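You operate a simulated robot arm through the tools that you are given. There is no shell and no other tool.

You are at the controls of a simulated robot arm. One attempt, no reset.

JOB
Turn heads one and three on, set both to low and push the stopper in.
Fine: The other heads and the lever with white ball stay as they are.

The check looks at the end state, three seconds after you hand in, the way a careful person would. Anything else that was tipped, shoved, dropped, spilled or broken makes it a failure. Lids that push on must go on centred and level and be pressed home; caps that screw on are set level and turned clockwise until they are tight.

ROBOT AND FRAMES
A 7-joint arm with a four-finger gripper, fixed in place. Base frame: the origin is on the floor under the middle of its stand, x ahead of it, y to its left, z up. Units: mm, degrees, N and s.
It reaches about 1223 mm from its shoulder. Its first joint turns from -69.0 to 172.0 degrees. Payload 3.67 kg.
The tool frame sits at the grasp point between the pads (the TCP): z along the fingers, y along the line on which they close. The tips reach 28 mm beyond it. The gripper opens to 112 mm; its body begins 73 mm behind the TCP.
Orientation is told as [roll, pitch, yaw] about the base's x, y, z axes, in that order, counted from this pose: with the fingers straight down and closing along the base's y, the tool's x points along the base's -x, its y along +y and its z along -z.

CONTROLS
- The arm moves only by the tool jog_arm. Its argument "rows" is a list of rows, each an object (a shift or turn left out is 0, a gripper value left out holds the last) with "travel": the shift along the tool's x, y, z in mm, a list of three; "dr": the turn, a rotation vector about the tool's x, y, z in degrees, a list of three; "gripper": the gripper command, from -1 (shut) to 1 (fully open), values between in proportion. In form: [{"travel": [tx, ty, tz], "dr": [rx, ry, rz], "gripper": gripper}, ...]. A call has 1 to 20 rows; each row shifts and turns the commanded pose from where the row before left it, along the tool's axes as they then stand. A row lasts 0.2 s, in which the tool goes at most 50 mm and 8.6 degrees; a call with a longer step from one row to the next is refused whole, and so is a gripper value outside its range. A pose out of reach is approached as far as the arm can. The call stops where the force on the tool passes 60 N (or 10 N more than at its start, if that is more) or the arm is blocked; 0.2 s more then pass. The fingers move at their own pace (about 102.5 mm/s each) and stop on an object; they squeeze with about 42 N. The grip force told is the motor's: it shows also when the fingers shut on nothing. Time passes only in rows, and 0.2 s behind the last, so rows that do not move let the fingers close. The reply holds the time, the measured pose of the TCP, the force on the tool along the base axes, the opening and the grip force, in the units named above and with some noise, with the torque about the TCP (base axes, N m) and any sound that the robot's microphone picked up, and new pictures: "show" is both (left out), scene, wrist or none.
- Cameras (640 x 400 px; columns grow to the right, rows downward): "scene" is fixed at [219, -650.2, 1921.4]; the picture's right is [0.51, -0.86, 0.00], its down [-0.53, -0.31, -0.79] and it looks along [0.68, 0.40, -0.61] (base axes); focal length 323 px, centre (320, 200). "wrist" rides on the gripper at [60, -18, -104] in the tool frame; the picture's right is [0.29, 0.96, 0.00], its down [-0.80, 0.24, -0.55] and it looks along [-0.53, 0.16, 0.83] (tool axes); focal length 234 px, centre (320, 200). There is no depth. A picture from a camera that has moved, and an enlarged one, comes with that camera's place and axes in the base frame and with its lens.
- lift_body(by): slides the trunk up (or, below 0, down) by that many mm; the arm rides with it, the base frame stays. It gives what a move gives, with no picture.
- zoom(camera, box): a new picture of the part [left, top, right, bottom] of that camera's present view, enlarged. The clock stands still meanwhile.
- sign_off(): hands the job in; it is judged then, once.

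Places have to be worked out from the pictures, the camera data and where the tool is seen. Open the gripper and draw the arm clear of the work before you hand the job in, unless the task says otherwise.

The tools are called as name(argument=value, ...) on one line, values as JSON. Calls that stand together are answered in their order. jog_arm: Moves the arm, as the interface text tells. Its arguments: {"type":"object","properties":{"rows":{"type":"array"},"show":{"type":"string","enum":["both","scene","wrist","none"]}},"required":["rows"]} The other tools are called the same way: lift_body (by) moves the trunk up or down; zoom (camera, box) takes an enlarged picture of a part of a camera's view; sign_off () hands the job in.

At the start:

```text
time: 0.0
tool_pos: [630.6, 75.7, 1601.7]
tcp_rot: [0.0, 0.1, -0.2]
contact_force: [-0.9, -0.3, 1.2]
torque: [-0.02, -0.01, -0.01]
gripper_width: 112.0
finger_force: 0.1
trunk travel left (down, up): [-750.0, 90.0]
```

scene: 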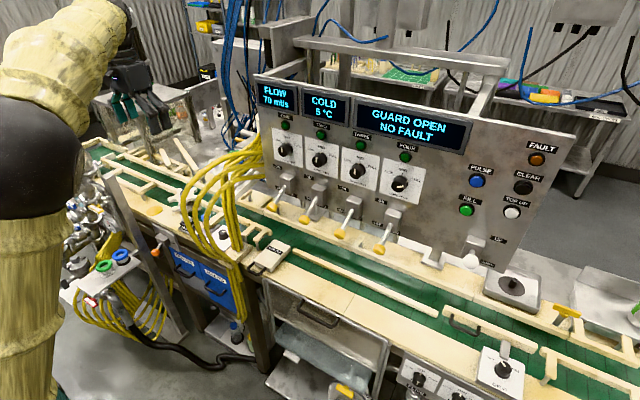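
wrist: 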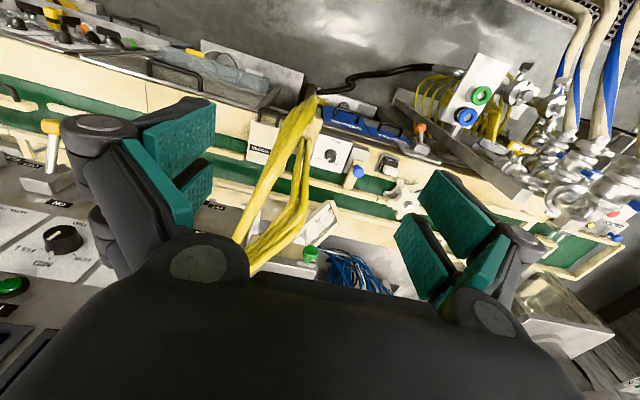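

The scene shows a panel with four heads, each with a lamp or button, a dial and a yellow lever, plus other controls. I'll zoom in to read the labels.

zoom(camera="scene", box=[250, 60, 450, 185])

zoom(camera="scene", box=[250, 150, 450, 275])

zoom(camera="scene", box=[420, 120, 600, 232])

zoom(camera="scene", box=[420, 220, 620, 345])

zoom(camera="scene", box=[380, 300, 580, 400])

zoom(camera="scene", box=[60, 180, 260, 345])

```text
3.20 times, centred on (350, 122) of scene
camera zoom: at [219.0, -650.2, 1921.4], right [0.51, -0.86, 0.0], down [-0.53, -0.31, -0.79], along [0.68, 0.4, -0.61], focal length 1034 px, centre (224, 448)
```

zoom: 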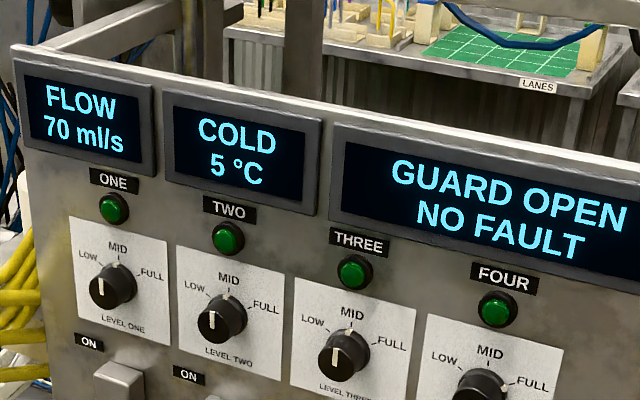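

```text
3.20 times, centred on (350, 212) of scene
camera zoom: at [219.0, -650.2, 1921.4], right [0.51, -0.86, 0.0], down [-0.53, -0.31, -0.79], along [0.68, 0.4, -0.61], focal length 1034 px, centre (224, 160)
```

zoom: 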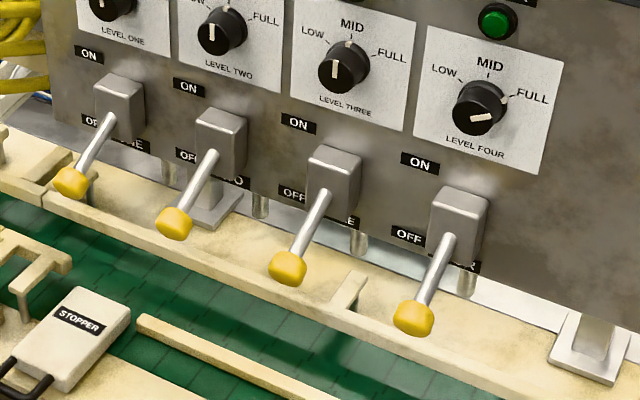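

```text
3.56 times, centred on (510, 176) of scene
camera zoom: at [219.0, -650.2, 1921.4], right [0.51, -0.86, 0.0], down [-0.53, -0.31, -0.79], along [0.68, 0.4, -0.61], focal length 1149 px, centre (-356, 285)
```

zoom: 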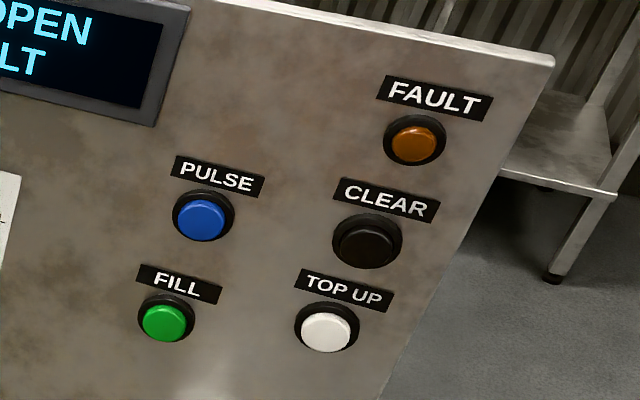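

```text
3.20 times, centred on (520, 282) of scene
camera zoom: at [219.0, -650.2, 1921.4], right [0.51, -0.86, 0.0], down [-0.53, -0.31, -0.79], along [0.68, 0.4, -0.61], focal length 1034 px, centre (-320, -64)
```

zoom: 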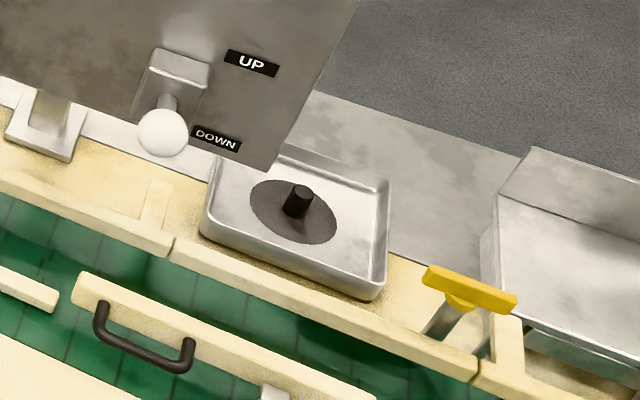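

```text
3.20 times, centred on (480, 350) of scene
camera zoom: at [219.0, -650.2, 1921.4], right [0.51, -0.86, 0.0], down [-0.53, -0.31, -0.79], along [0.68, 0.4, -0.61], focal length 1034 px, centre (-192, -280)
```

zoom: 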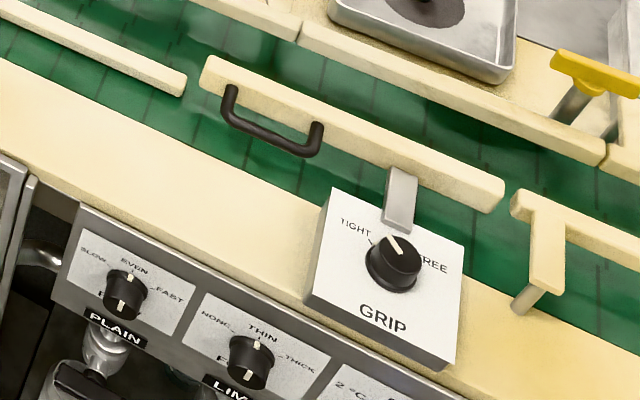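

```text
2.42 times, centred on (160, 262) of scene
camera zoom: at [219.0, -650.2, 1921.4], right [0.51, -0.86, 0.0], down [-0.53, -0.31, -0.79], along [0.68, 0.4, -0.61], focal length 783 px, centre (708, 48)
```

zoom: 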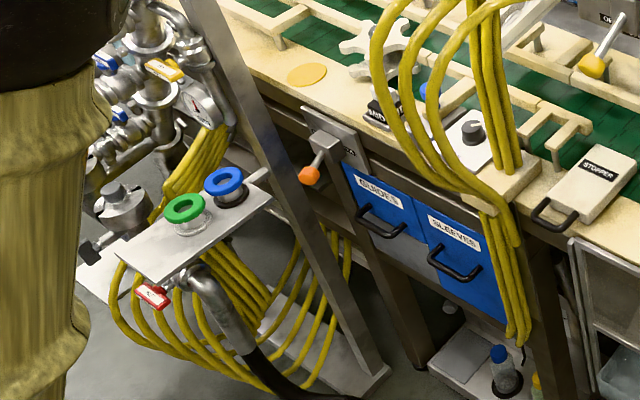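

The stopper is the flat block with a handle by the belt, and the four levers all look OFF. I'll zoom the wrist view to triangulate positions and check the dials.

zoom(camera="wrist", box=[0, 100, 240, 350])

zoom(camera="wrist", box=[200, 60, 440, 210])

zoom(camera="wrist", box=[0, 0, 240, 150])

zoom(camera="scene", box=[265, 120, 345, 170])

zoom(camera="scene", box=[340, 140, 430, 200])

zoom(camera="scene", box=[200, 200, 320, 275])

```text
1.60 times, centred on (120, 225) of wrist
camera zoom: at [570.8, 57.4, 1706.5], right [-0.29, 0.96, 0.0], down [0.8, 0.24, 0.55], along [0.53, 0.16, -0.83], focal length 375 px, centre (640, 160)
```

zoom: 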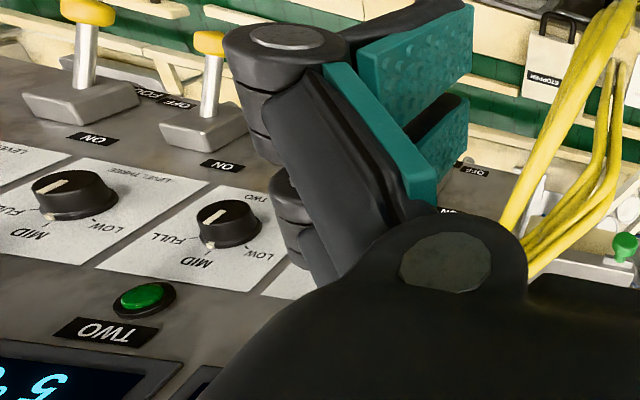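

```text
2.67 times, centred on (320, 135) of wrist
camera zoom: at [570.8, 57.4, 1706.5], right [-0.29, 0.96, 0.0], down [0.8, 0.24, 0.55], along [0.53, 0.16, -0.83], focal length 624 px, centre (320, 373)
```

zoom: 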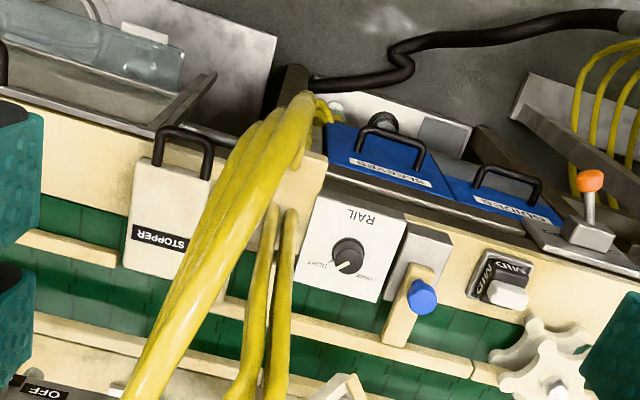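

```text
2.67 times, centred on (120, 75) of wrist
camera zoom: at [570.8, 57.4, 1706.5], right [-0.29, 0.96, 0.0], down [0.8, 0.24, 0.55], along [0.53, 0.16, -0.83], focal length 624 px, centre (853, 533)
```

zoom: 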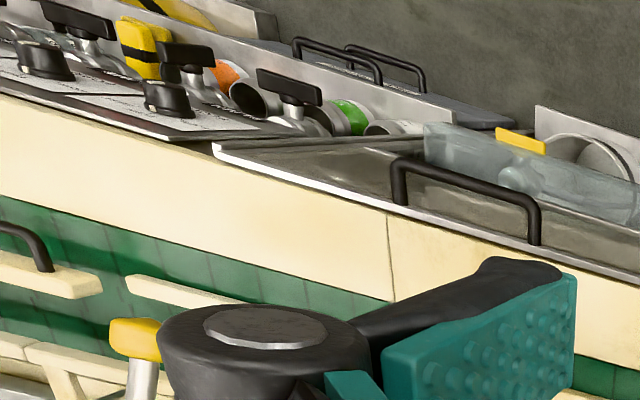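

```text
8.00 times, centred on (305, 145) of scene
camera zoom: at [219.0, -650.2, 1921.4], right [0.51, -0.86, 0.0], down [-0.53, -0.31, -0.79], along [0.68, 0.4, -0.61], focal length 2584 px, centre (440, 640)
```

zoom: 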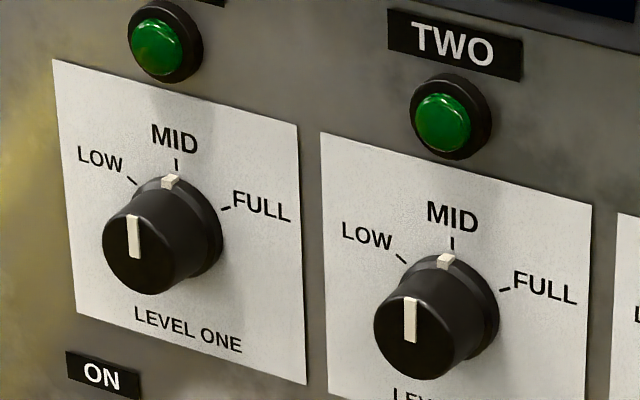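

```text
6.67 times, centred on (385, 170) of scene
camera zoom: at [219.0, -650.2, 1921.4], right [0.51, -0.86, 0.0], down [-0.53, -0.31, -0.79], along [0.68, 0.4, -0.61], focal length 2154 px, centre (-113, 400)
```

zoom: 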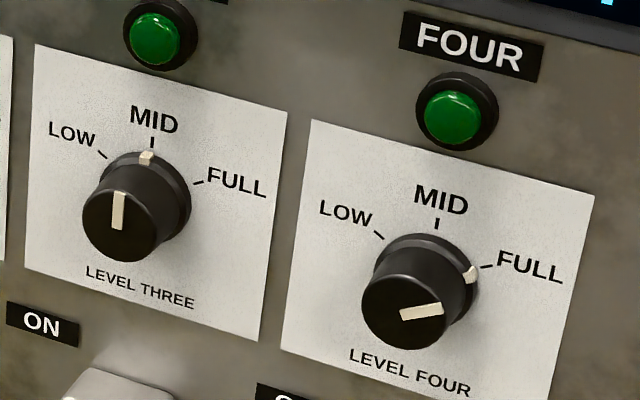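

```text
5.33 times, centred on (260, 238) of scene
camera zoom: at [219.0, -650.2, 1921.4], right [0.51, -0.86, 0.0], down [-0.53, -0.31, -0.79], along [0.68, 0.4, -0.61], focal length 1723 px, centre (640, 0)
```

zoom: 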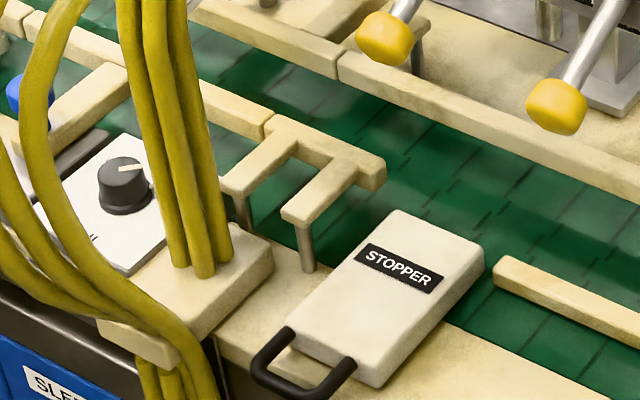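

From triangulation the panel plane is about x≈925. The heads sit at y≈-120, -240, -360 and -480, with the knobs at z≈1441 and the lever balls near (823, y, 1288). I'll turn the gripper to point forward at the panel, staying in free space.

jog_arm(rows=[{"dr": [0, -8.2, 0], "gripper": 0.2}, {"dr": [0, -8.2, 0]}, {"dr": [0, -8.2, 0]}, {"dr": [0, -8.2, 0]}, {"dr": [0, -8.2, 0]}, {"dr": [0, -8.2, 0]}, {"dr": [0, -8.2, 0]}, {"dr": [0, -8.2, 0]}, {"dr": [0, -8.2, 0]}, {"dr": [0, -8.2, 0]}, {"dr": [0, -8.0, 0]}, {"dr": [0, 0, 0]}])

```text
time: 2.6
tool_pos: [631.1, 75.9, 1602.1]
tcp_rot: [142.7, -89.8, -142.8]
contact_force: [0.7, 0.2, 0.1]
torque: [0.01, 0.0, 0.0]
gripper_width: 67.2
finger_force: 0.1
trunk travel left (down, up): [-750.0, 90.0]
camera wrist: at [526.6, 57.2, 1542.5], right [0.0, 0.96, -0.29], down [-0.56, 0.24, 0.8], along [0.83, 0.16, 0.53], focal length 234 px, centre (320, 200)
```

scene: 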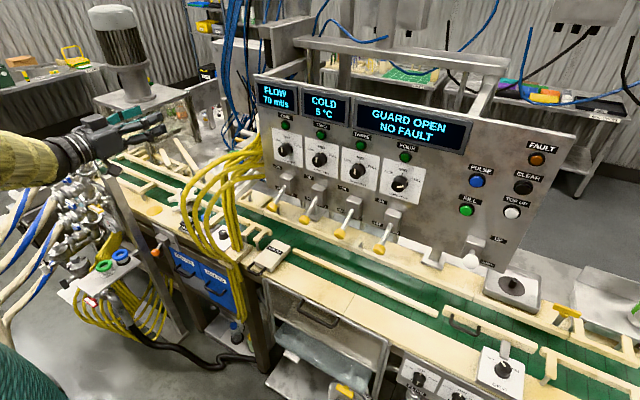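
wrist: 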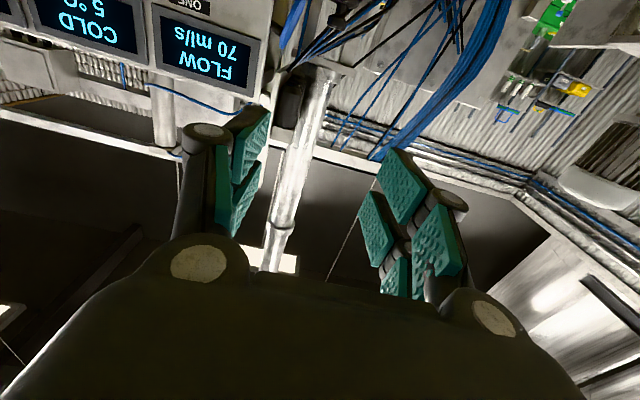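

The gripper now points along +x, with tool x down and tool y to the left. I'll move to y≈-120 and z≈1441 in front of knob one, standing well off the panel.

jog_arm(rows=[{"travel": [0, -49, 0]}, {"travel": [0, -49, 0]}, {"travel": [0, -49, 0]}, {"travel": [0, -49, 0]}, {"travel": [40, 0, 0]}, {"travel": [40, 0, 0]}, {"travel": [40, 0, 0]}, {"travel": [40, 0, 0]}, {"travel": [0, 0, 40]}, {"travel": [0, 0, 40]}, {"travel": [0, 0, 0]}])

```text
time: 5.0
tool_pos: [709.7, -116.2, 1442.3]
tcp_rot: [171.4, -89.8, -171.4]
contact_force: [-1.6, -0.1, -0.7]
torque: [0.01, 0.02, -0.01]
gripper_width: 67.1
finger_force: 0.0
trunk travel left (down, up): [-750.0, 90.0]
camera wrist: at [604.4, -135.2, 1383.0], right [0.0, 0.96, -0.29], down [-0.56, 0.24, 0.8], along [0.83, 0.16, 0.53], focal length 234 px, centre (320, 200)
```

scene: 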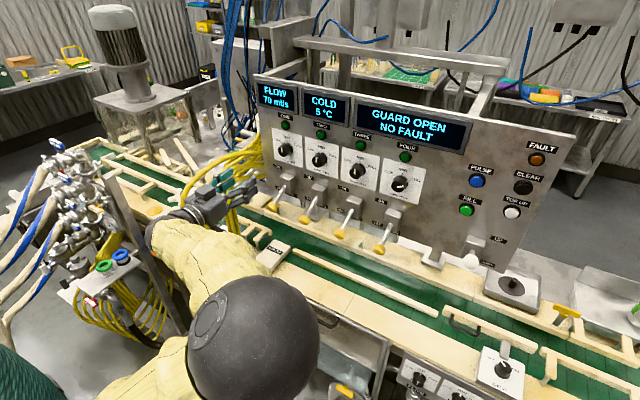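
wrist: 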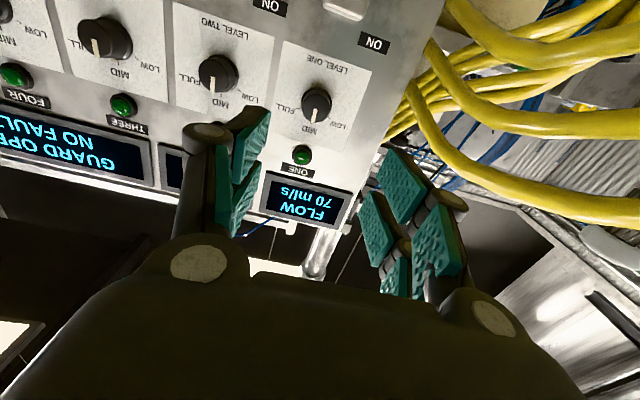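

Now in front of head one with the hoses clear on the left. I'll zoom on the wrist view to fix the knob centre precisely.

zoom(camera="wrist", box=[250, 30, 410, 230])

zoom(camera="scene", box=[140, 120, 320, 232])

zoom(camera="wrist", box=[400, 0, 640, 150])

```text
2.00 times, centred on (330, 130) of wrist
camera zoom: at [604.4, -135.2, 1383.0], right [0.0, 0.96, -0.29], down [-0.56, 0.24, 0.8], along [0.83, 0.16, 0.53], focal length 468 px, centre (300, 340)
```

zoom: 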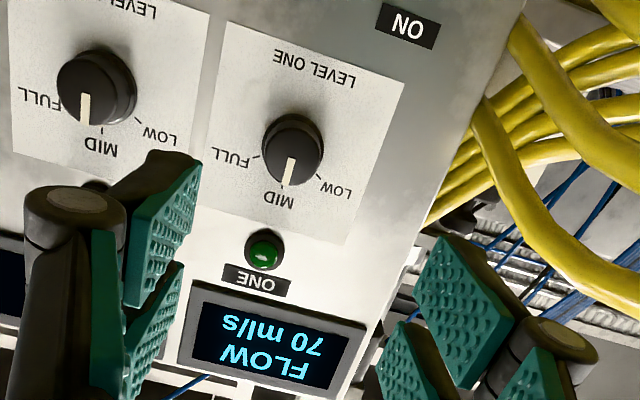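

```text
3.56 times, centred on (230, 176) of scene
camera zoom: at [219.0, -650.2, 1921.4], right [0.51, -0.86, 0.0], down [-0.53, -0.31, -0.79], along [0.68, 0.4, -0.61], focal length 1149 px, centre (640, 285)
```

zoom: 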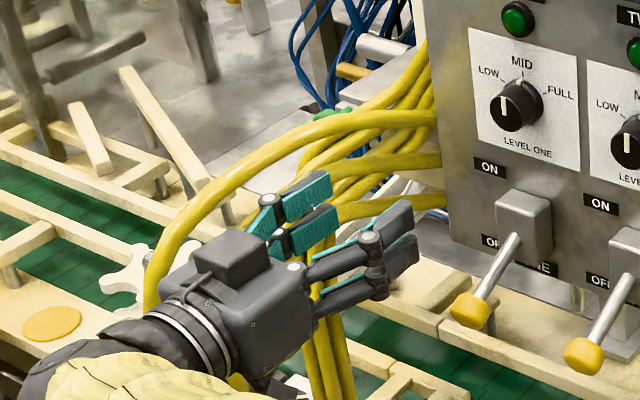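

```text
2.67 times, centred on (520, 75) of wrist
camera zoom: at [604.4, -135.2, 1383.0], right [0.0, 0.96, -0.29], down [-0.56, 0.24, 0.8], along [0.83, 0.16, 0.53], focal length 624 px, centre (-213, 533)
```

zoom: 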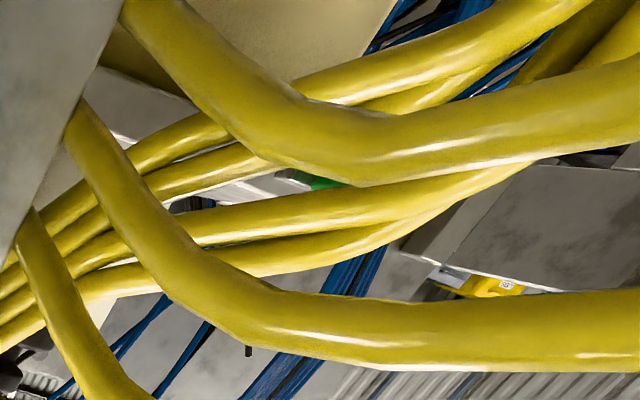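

Knob one's face centre works out at about (898, -121.6, 1445.5), with the panel surface near x=925. I'll centre on it, pre-rotate +30° so the turn runs from +30 to -30, and advance to just in front.

jog_arm(rows=[{"travel": [-3, -5.4, 0]}, {"dr": [0, 0, 7.5]}, {"dr": [0, 0, 7.5]}, {"dr": [0, 0, 7.5]}, {"dr": [0, 0, 7.5]}, {"travel": [0, 0, 40]}, {"travel": [0, 0, 40]}, {"travel": [0, 0, 30]}, {"travel": [0, 0, 20]}, {"travel": [0, 0, 0]}])

```text
time: 7.2
tool_pos: [841.1, -125.2, 1445.5]
tcp_rot: [90.1, -60.0, -90.2]
contact_force: [0.2, 0.6, 0.1]
torque: [-0.02, -0.03, -0.01]
gripper_width: 67.1
finger_force: 0.1
trunk travel left (down, up): [-750.0, 90.0]
camera wrist: at [736.0, -111.7, 1384.9], right [0.0, 0.97, 0.23], down [-0.56, -0.19, 0.81], along [0.83, -0.13, 0.54], focal length 234 px, centre (320, 200)
```

scene: 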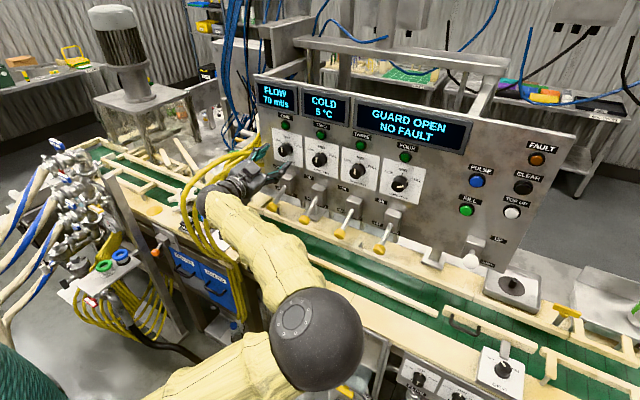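
wrist: 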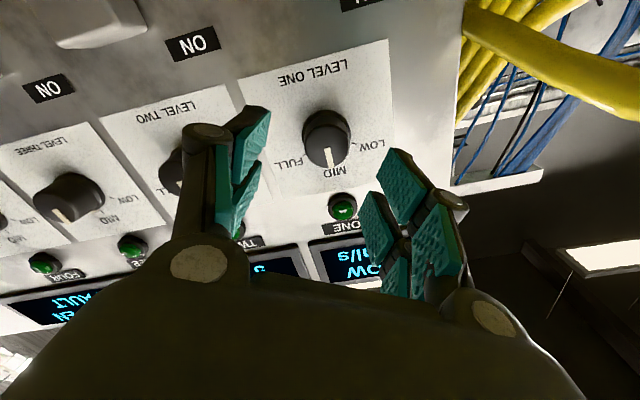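

Reading shows y=-125.2, about 3.5 mm off the knob axis. I'll zoom to confirm the centre before closing in.

zoom(camera="wrist", box=[240, 60, 440, 260])

zoom(camera="scene", box=[220, 110, 340, 185])

```text
2.00 times, centred on (340, 160) of wrist
camera zoom: at [736.0, -111.7, 1384.9], right [0.0, 0.97, 0.23], down [-0.56, -0.19, 0.81], along [0.83, -0.13, 0.54], focal length 468 px, centre (280, 280)
```

zoom: 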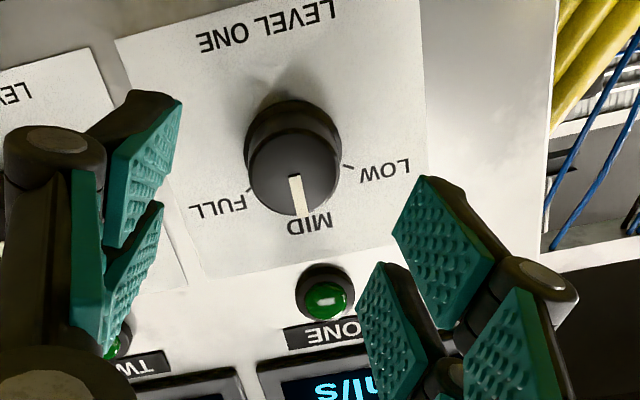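

```text
5.33 times, centred on (280, 148) of scene
camera zoom: at [219.0, -650.2, 1921.4], right [0.51, -0.86, 0.0], down [-0.53, -0.31, -0.79], along [0.68, 0.4, -0.61], focal length 1723 px, centre (533, 480)
```

zoom: 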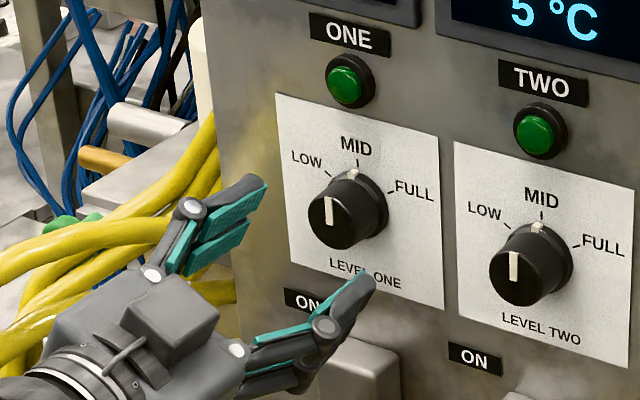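

Face centre confirmed at y≈-121.4, z≈1446. I'll correct for that, advance so the tips reach x≈915, and close gently on the knob.

jog_arm(rows=[{"travel": [1.5, 3.5, 0]}, {"travel": [0, 0, 0]}, {"travel": [0, 0, 25]}, {"travel": [0, 0, 20]}, {"travel": [0, 0, 0]}])

```text
time: 8.4
tool_pos: [885.8, -122.9, 1447.9]
tcp_rot: [90.1, -59.9, -90.3]
contact_force: [0.5, 0.1, 0.3]
torque: [-0.02, -0.04, 0.0]
gripper_width: 67.1
finger_force: 0.1
trunk travel left (down, up): [-750.0, 90.0]
camera wrist: at [781.3, -109.1, 1386.0], right [0.0, 0.97, 0.23], down [-0.56, -0.19, 0.81], along [0.83, -0.13, 0.54], focal length 234 px, centre (320, 200)
```

scene: 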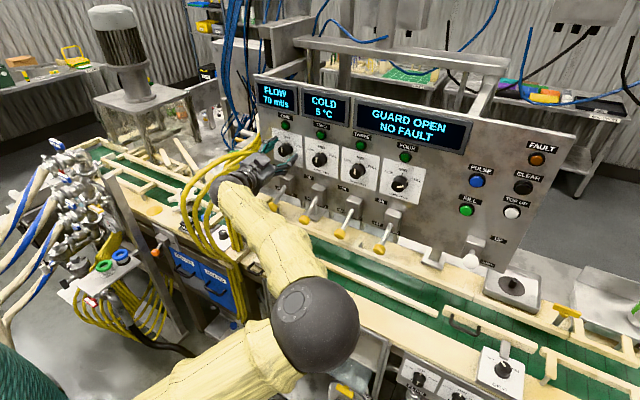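
wrist: 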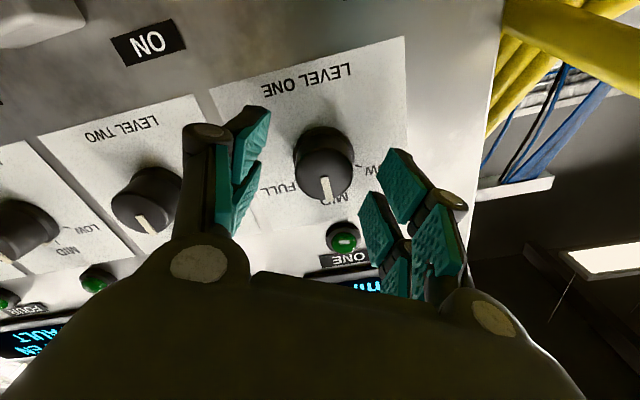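

I'll zoom to verify that the knob sits between the pads before closing.

zoom(camera="wrist", box=[220, 80, 440, 260])

zoom(camera="scene", box=[240, 110, 340, 172])

```text
2.22 times, centred on (330, 170) of wrist
camera zoom: at [781.3, -109.1, 1386.0], right [0.0, 0.97, 0.23], down [-0.56, -0.19, 0.81], along [0.83, -0.13, 0.54], focal length 520 px, centre (298, 267)
```

zoom: 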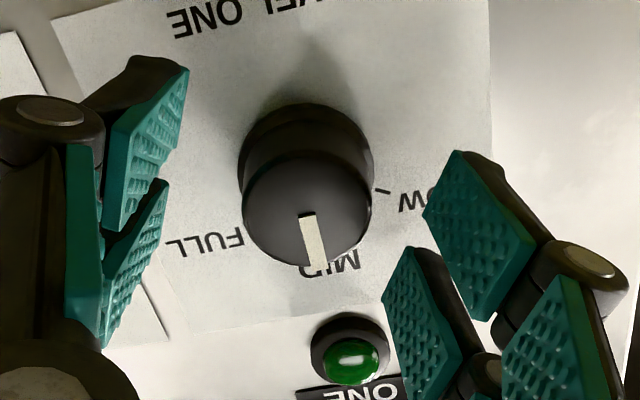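

```text
6.40 times, centred on (290, 141) of scene
camera zoom: at [219.0, -650.2, 1921.4], right [0.51, -0.86, 0.0], down [-0.53, -0.31, -0.79], along [0.68, 0.4, -0.61], focal length 2068 px, centre (512, 578)
```

zoom: 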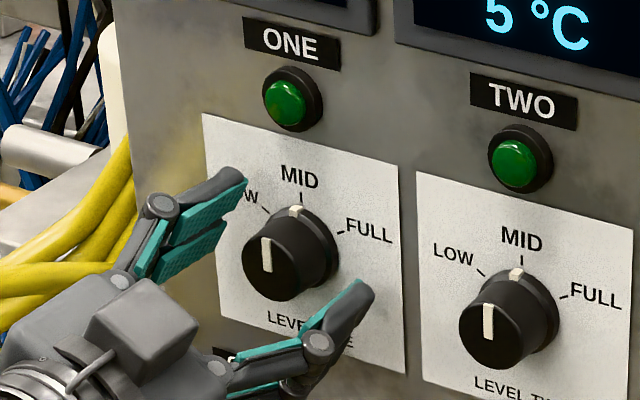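

The knob is between the pads. TCP is about 2 mm high, so I'll correct that and close on it.

jog_arm(rows=[{"travel": [2.7, 0.3, 2]}, {"travel": [0, 0, 0]}, {"gripper": -1}, {"gripper": -1}, {"gripper": -1}])

```text
time: 9.6
tool_pos: [887.0, -118.3, 1444.9]
tcp_rot: [90.3, -59.9, -90.4]
contact_force: [4.4, 3.1, 9.0]
torque: [-0.01, -0.14, 0.23]
gripper_width: 33.3
finger_force: 44.9
trunk travel left (down, up): [-750.0, 90.0]
camera wrist: at [783.3, -105.8, 1384.0], right [0.0, 0.97, 0.23], down [-0.56, -0.19, 0.81], along [0.83, -0.13, 0.54], focal length 234 px, centre (320, 200)
```

scene: 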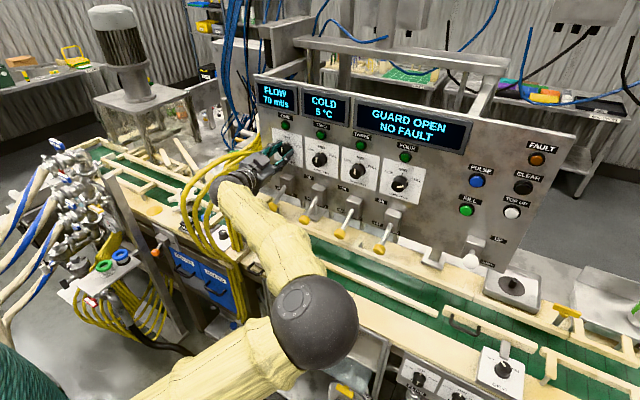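
wrist: 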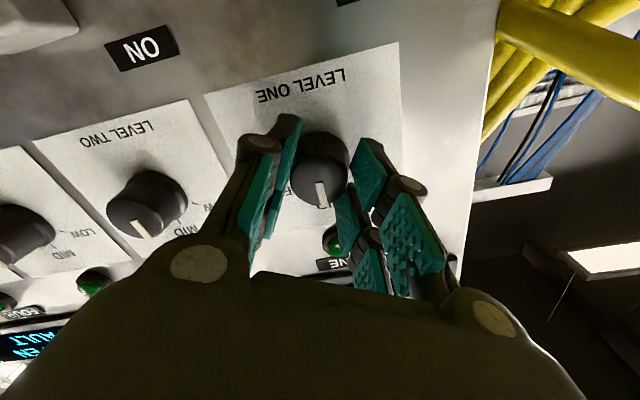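

The knob is gripped (33 mm, about 45 N). I'll turn it -60° (counter-clockwise as seen from the front) in steps.

jog_arm(rows=[{"dr": [0, 0, -7.5]}, {"dr": [0, 0, -7.5]}, {"dr": [0, 0, -7.5]}, {"dr": [0, 0, -7.5]}, {"dr": [0, 0, 0]}])

zoom(camera="wrist", box=[220, 60, 440, 240])

```text
time: 10.8
tool_pos: [888.6, -121.1, 1443.7]
tcp_rot: [-168.0, -89.9, 167.9]
contact_force: [11.4, 2.6, 19.6]
torque: [0.02, -0.3, -0.23]
gripper_width: 33.3
finger_force: 44.3
trunk travel left (down, up): [-750.0, 90.0]
camera wrist: at [783.2, -139.3, 1384.7], right [0.0, 0.96, -0.29], down [-0.56, 0.24, 0.8], along [0.83, 0.16, 0.53], focal length 234 px, centre (320, 200)
```

scene: 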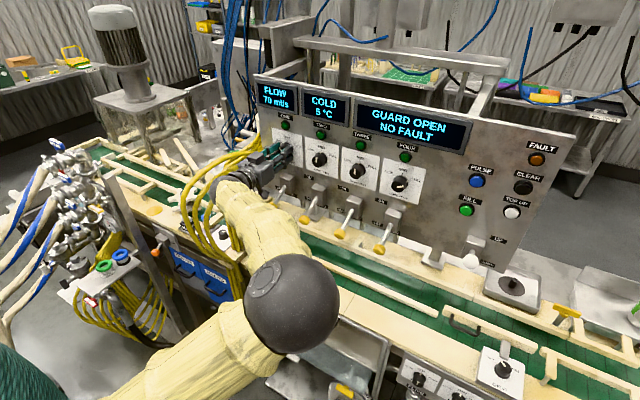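
wrist: 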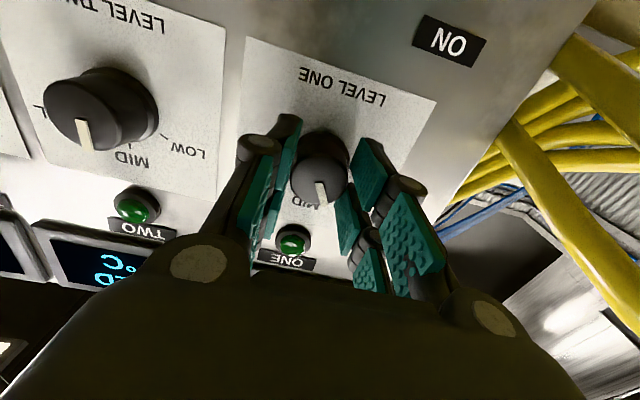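

```text
2.22 times, centred on (330, 150) of wrist
camera zoom: at [783.2, -139.3, 1384.7], right [0.0, 0.96, -0.29], down [-0.56, 0.24, 0.8], along [0.83, 0.16, 0.53], focal length 520 px, centre (298, 311)
```

zoom: 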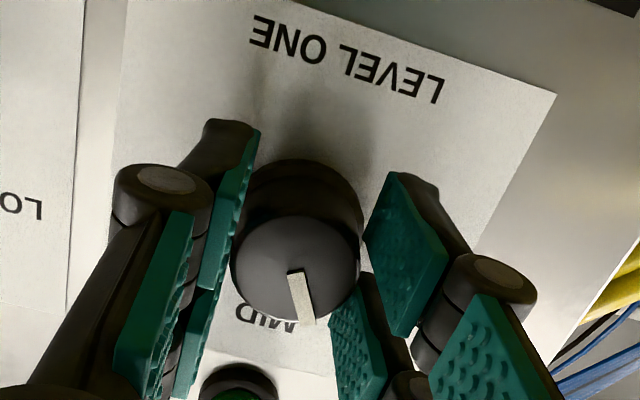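

The pointer has moved with the gripper, 30° so far. There's a small downward side load, so I'll shift up 2 mm while turning the remaining 30°.

jog_arm(rows=[{"travel": [-2, 0, -0.5], "dr": [0, 0, -7.5]}, {"dr": [0, 0, -7.5]}, {"dr": [0, 0, -7.5]}, {"dr": [0, 0, -7.5]}, {"dr": [0, 0, 0]}])

zoom(camera="wrist", box=[220, 60, 440, 240])

zoom(camera="scene", box=[240, 110, 340, 172])

```text
time: 12.0
tool_pos: [889.1, -121.9, 1444.5]
tcp_rot: [-90.1, -60.0, 89.9]
contact_force: [-0.3, -7.9, 7.1]
torque: [0.0, 0.37, -0.71]
gripper_width: 33.5
finger_force: 44.7
trunk travel left (down, up): [-750.0, 90.0]
camera wrist: at [782.9, -168.0, 1402.4], right [0.0, 0.69, -0.73], down [-0.55, 0.61, 0.57], along [0.83, 0.4, 0.38], focal length 234 px, centre (320, 200)
```

scene: 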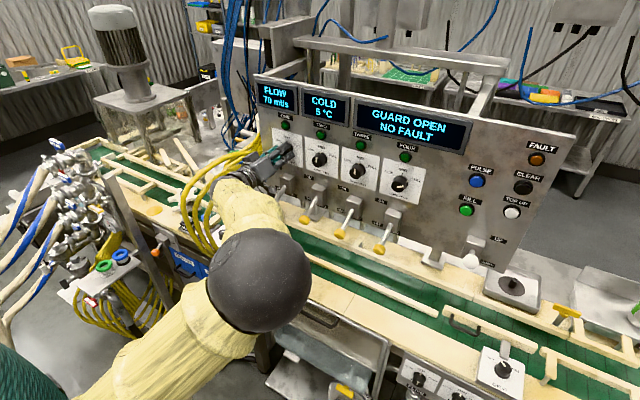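
wrist: 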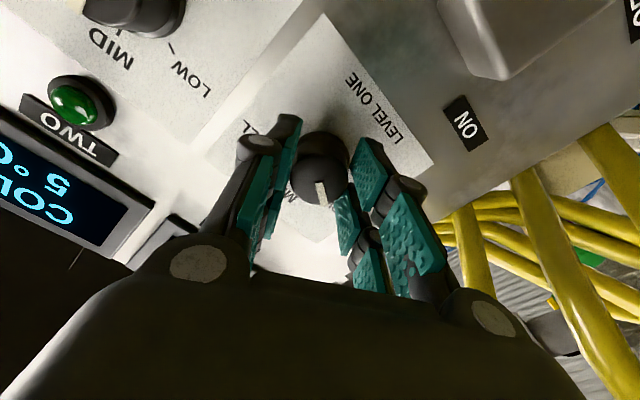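

```text
2.22 times, centred on (330, 150) of wrist
camera zoom: at [782.9, -168.0, 1402.4], right [0.0, 0.69, -0.73], down [-0.55, 0.61, 0.57], along [0.83, 0.4, 0.38], focal length 520 px, centre (298, 311)
```

zoom: 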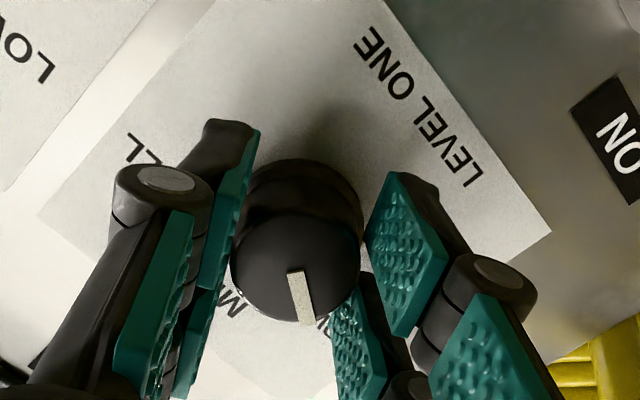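

```text
6.40 times, centred on (290, 141) of scene
camera zoom: at [219.0, -650.2, 1921.4], right [0.51, -0.86, 0.0], down [-0.53, -0.31, -0.79], along [0.68, 0.4, -0.61], focal length 2068 px, centre (512, 578)
```

zoom: 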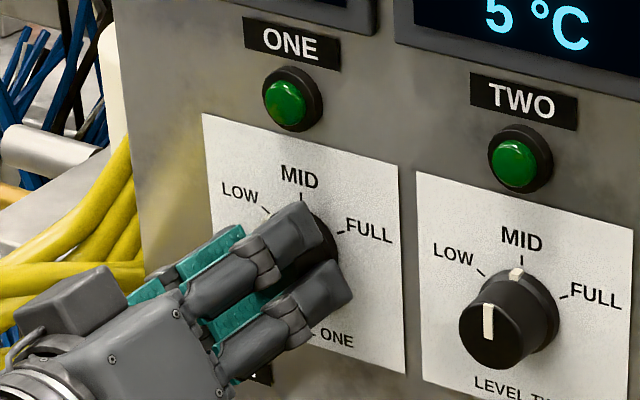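

The pointer stayed aligned in the gripper frame, so the knob turned the full 60°. I'll release and back off to check it against the LOW tick.

jog_arm(rows=[{"gripper": 0.1}, {"gripper": 0.1}, {"travel": [0, 0, -40]}, {"travel": [0, 0, -40]}, {"travel": [0, 0, -40]}, {"travel": [0, 0, 0]}])

zoom(camera="scene", box=[250, 115, 330, 170])

zoom(camera="wrist", box=[220, 20, 440, 200])

```text
time: 13.4
tool_pos: [766.1, -119.6, 1445.2]
tcp_rot: [-90.0, -60.1, 89.9]
contact_force: [0.2, -0.1, -0.1]
torque: [0.0, -0.02, 0.0]
gripper_width: 61.7
finger_force: 0.1
trunk travel left (down, up): [-750.0, 90.0]
camera wrist: at [661.5, -165.1, 1402.7], right [0.0, 0.69, -0.73], down [-0.55, 0.61, 0.57], along [0.83, 0.4, 0.38], focal length 234 px, centre (320, 200)
```

scene: 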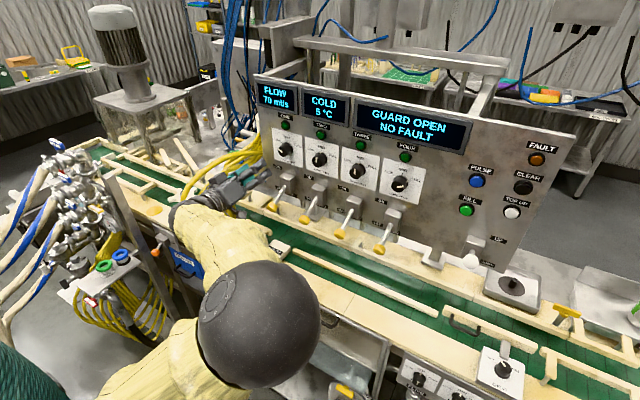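
wrist: 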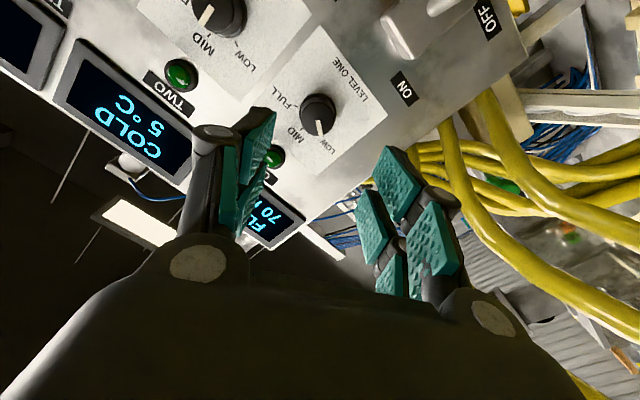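

```text
7.27 times, centred on (290, 142) of scene
camera zoom: at [219.0, -650.2, 1921.4], right [0.51, -0.86, 0.0], down [-0.53, -0.31, -0.79], along [0.68, 0.4, -0.61], focal length 2350 px, centre (538, 618)
```

zoom: 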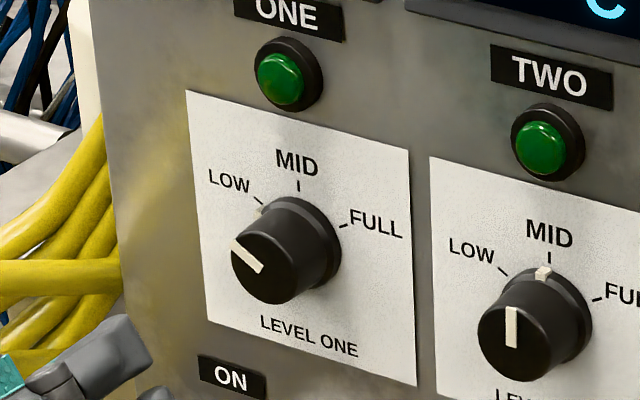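

```text
2.22 times, centred on (330, 110) of wrist
camera zoom: at [661.5, -165.1, 1402.7], right [0.0, 0.69, -0.73], down [-0.55, 0.61, 0.57], along [0.83, 0.4, 0.38], focal length 520 px, centre (298, 400)
```

zoom: 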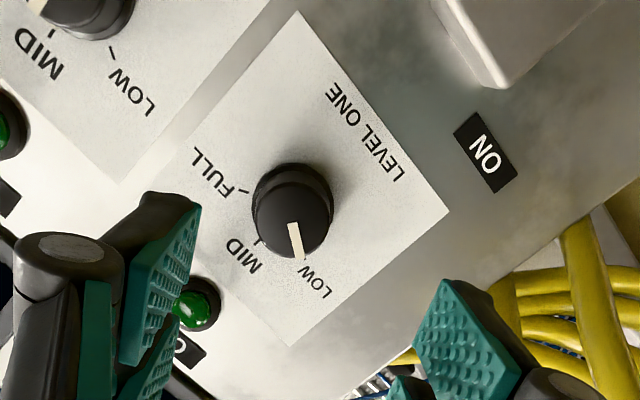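

The pointer is at LOW. I'll zoom tighter to confirm it is aligned with the tick.

zoom(camera="scene", box=[268, 130, 308, 160])

zoom(camera="wrist", box=[290, 70, 370, 150])

zoom(camera="scene", box=[380, 160, 420, 190])

```text
13.33 times, centred on (288, 145) of scene
camera zoom: at [219.0, -650.2, 1921.4], right [0.51, -0.86, 0.0], down [-0.53, -0.31, -0.79], along [0.68, 0.4, -0.61], focal length 4307 px, centre (747, 933)
```

zoom: 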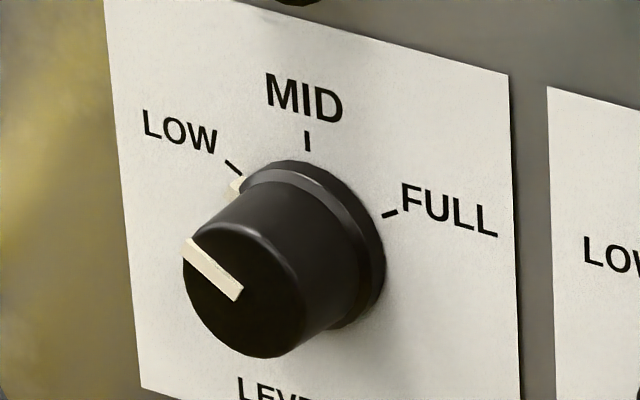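

```text
5.00 times, centred on (330, 110) of wrist
camera zoom: at [661.5, -165.1, 1402.7], right [0.0, 0.69, -0.73], down [-0.55, 0.61, 0.57], along [0.83, 0.4, 0.38], focal length 1171 px, centre (270, 650)
```

zoom: 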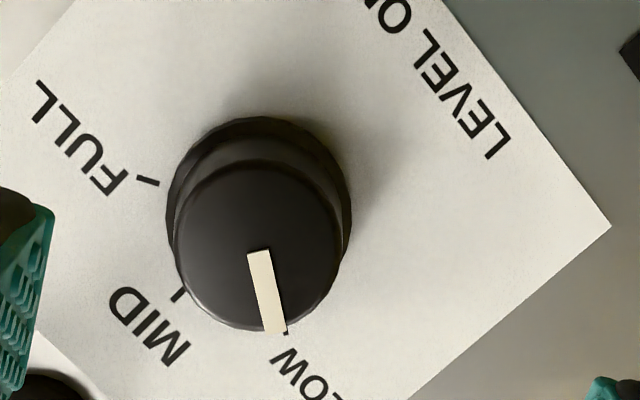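

```text
13.33 times, centred on (400, 175) of scene
camera zoom: at [219.0, -650.2, 1921.4], right [0.51, -0.86, 0.0], down [-0.53, -0.31, -0.79], along [0.68, 0.4, -0.61], focal length 4307 px, centre (-747, 533)
```

zoom: 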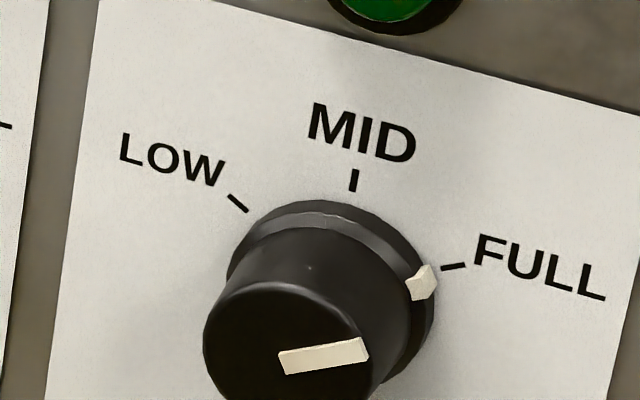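

Dial one is on LOW: the skirt mark lines up with the tick once parallax is allowed for. Next is dial three at y≈-361, z≈1445, so I'll rotate back to neutral, shift across, and pre-rotate +30°.

jog_arm(rows=[{"dr": [0, 0, 7.5]}, {"dr": [0, 0, 7.5]}, {"dr": [0, 0, 7.5]}, {"dr": [0, 0, 7.5]}, {"travel": [0, -40, 0]}, {"travel": [0, -40, 0]}, {"travel": [0, -40, 0]}, {"travel": [0, -40, 0]}, {"travel": [0, -40, 0]}, {"travel": [0, -41, 0]}, {"dr": [0, 0, 7.5]}, {"dr": [0, 0, 7.5]}, {"dr": [0, 0, 7.5]}, {"dr": [0, 0, 7.5]}, {"travel": [0, 0, 35]}, {"travel": [0, 0, 30]}, {"travel": [0, 0, 0]}, {"travel": [0, 0, 0]}])

zoom(camera="wrist", box=[220, 60, 440, 240])

zoom(camera="scene", box=[270, 120, 430, 220])

```text
time: 17.2
tool_pos: [832.6, -363.5, 1443.7]
tcp_rot: [90.0, -59.9, -90.1]
contact_force: [0.1, 0.3, -0.6]
torque: [0.02, 0.01, -0.02]
gripper_width: 61.8
finger_force: 0.1
trunk travel left (down, up): [-750.0, 90.0]
camera wrist: at [727.3, -349.8, 1383.2], right [0.0, 0.97, 0.23], down [-0.55, -0.19, 0.81], along [0.83, -0.13, 0.54], focal length 234 px, centre (320, 200)
```

scene: 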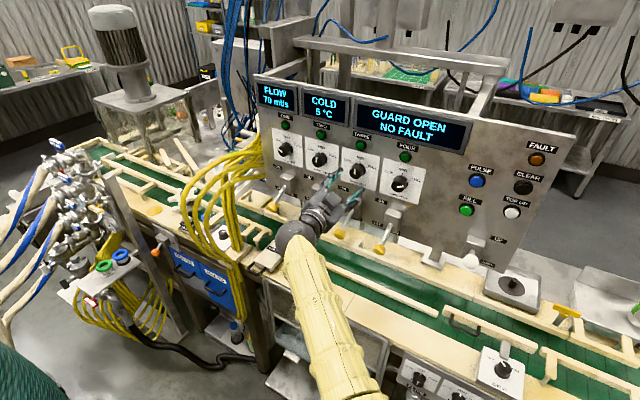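
wrist: 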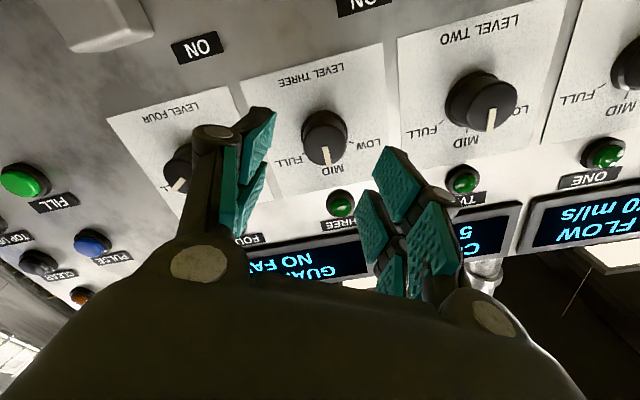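

```text
2.22 times, centred on (330, 150) of wrist
camera zoom: at [727.3, -349.8, 1383.2], right [0.0, 0.97, 0.23], down [-0.55, -0.19, 0.81], along [0.83, -0.13, 0.54], focal length 520 px, centre (298, 311)
```

zoom: 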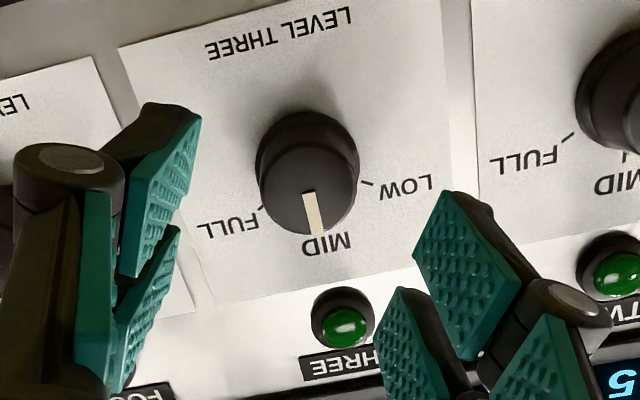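

```text
4.00 times, centred on (350, 170) of scene
camera zoom: at [219.0, -650.2, 1921.4], right [0.51, -0.86, 0.0], down [-0.53, -0.31, -0.79], along [0.68, 0.4, -0.61], focal length 1292 px, centre (200, 320)
```

zoom: 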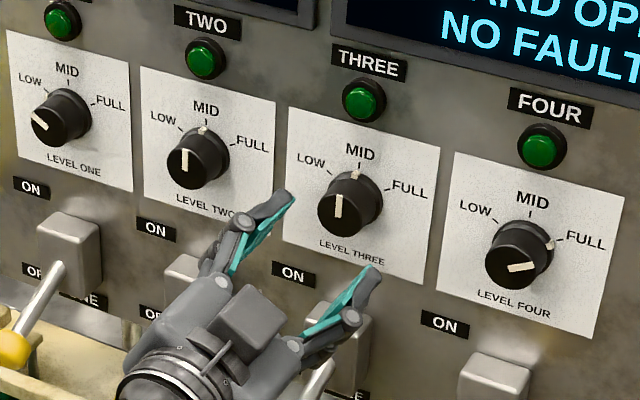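

Knob three's face centre is about (898, -361.8, 1446). I'll correct the small offset, advance, and then check before gripping.

jog_arm(rows=[{"travel": [-0.9, 2.7, 0]}, {"travel": [0, 0, 30]}, {"travel": [0, 0, 25]}, {"travel": [0, 0, 0]}, {"travel": [0, 0, 0]}])

zoom(camera="wrist", box=[220, 80, 440, 260])

```text
time: 18.4
tool_pos: [886.1, -361.1, 1447.2]
tcp_rot: [90.0, -59.9, -90.1]
contact_force: [0.1, 0.0, -0.4]
torque: [0.01, -0.01, 0.03]
gripper_width: 61.7
finger_force: 0.1
trunk travel left (down, up): [-750.0, 90.0]
camera wrist: at [781.1, -347.8, 1386.9], right [0.0, 0.97, 0.23], down [-0.55, -0.19, 0.81], along [0.83, -0.13, 0.54], focal length 234 px, centre (320, 200)
```

scene: 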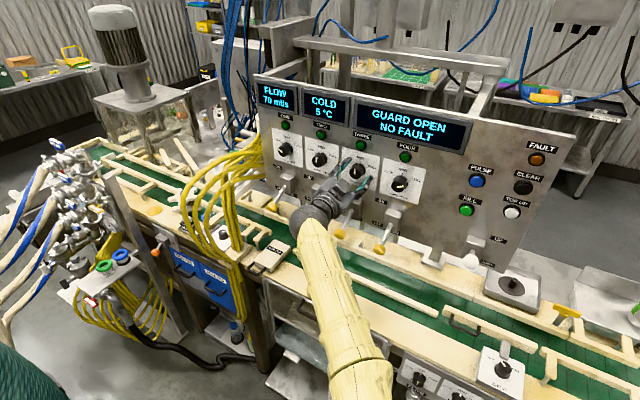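
wrist: 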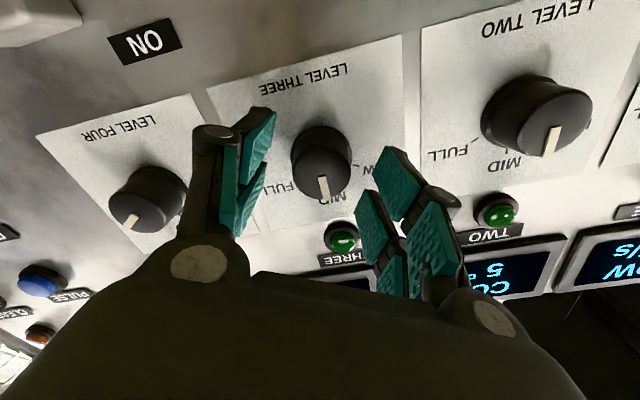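

```text
2.22 times, centred on (330, 170) of wrist
camera zoom: at [781.1, -347.8, 1386.9], right [0.0, 0.97, 0.23], down [-0.55, -0.19, 0.81], along [0.83, -0.13, 0.54], focal length 520 px, centre (298, 267)
```

zoom: 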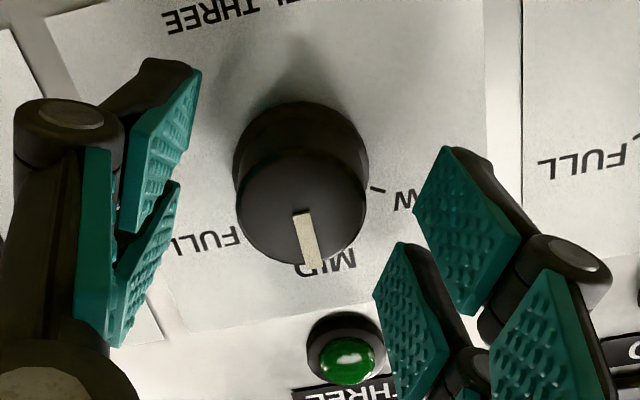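

The knob is centred between the pads. I'll make a 1.7 mm downward correction, grip, and turn -30° first.

jog_arm(rows=[{"travel": [1.5, -0.8, 2]}, {"travel": [0, 0, 0]}, {"gripper": -1}, {"gripper": -1}, {"gripper": -1}, {"dr": [0, 0, -7.5]}, {"dr": [0, 0, -7.5]}, {"dr": [0, 0, -7.5]}, {"dr": [0, 0, -7.5]}, {"dr": [0, 0, 0]}])

zoom(camera="wrist", box=[220, 60, 440, 240])

```text
time: 20.6
tool_pos: [886.5, -359.8, 1447.9]
tcp_rot: [-159.3, -90.0, 159.3]
contact_force: [-10.8, 0.7, 1.1]
torque: [-0.03, -0.3, 0.07]
gripper_width: 32.6
finger_force: 44.6
trunk travel left (down, up): [-750.0, 90.0]
camera wrist: at [783.0, -379.3, 1387.3], right [0.0, 0.96, -0.29], down [-0.56, 0.24, 0.8], along [0.83, 0.16, 0.53], focal length 234 px, centre (320, 200)
```

scene: 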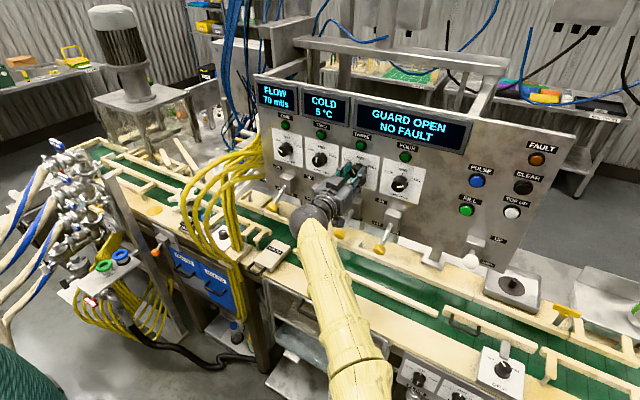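
wrist: 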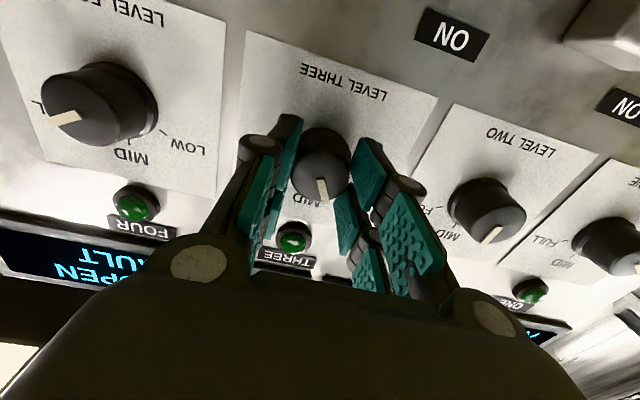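

```text
2.22 times, centred on (330, 150) of wrist
camera zoom: at [783.0, -379.3, 1387.3], right [0.0, 0.96, -0.29], down [-0.56, 0.24, 0.8], along [0.83, 0.16, 0.53], focal length 520 px, centre (298, 311)
```

zoom: 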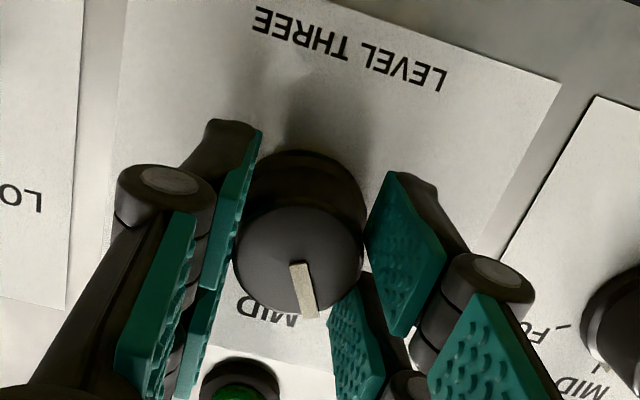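

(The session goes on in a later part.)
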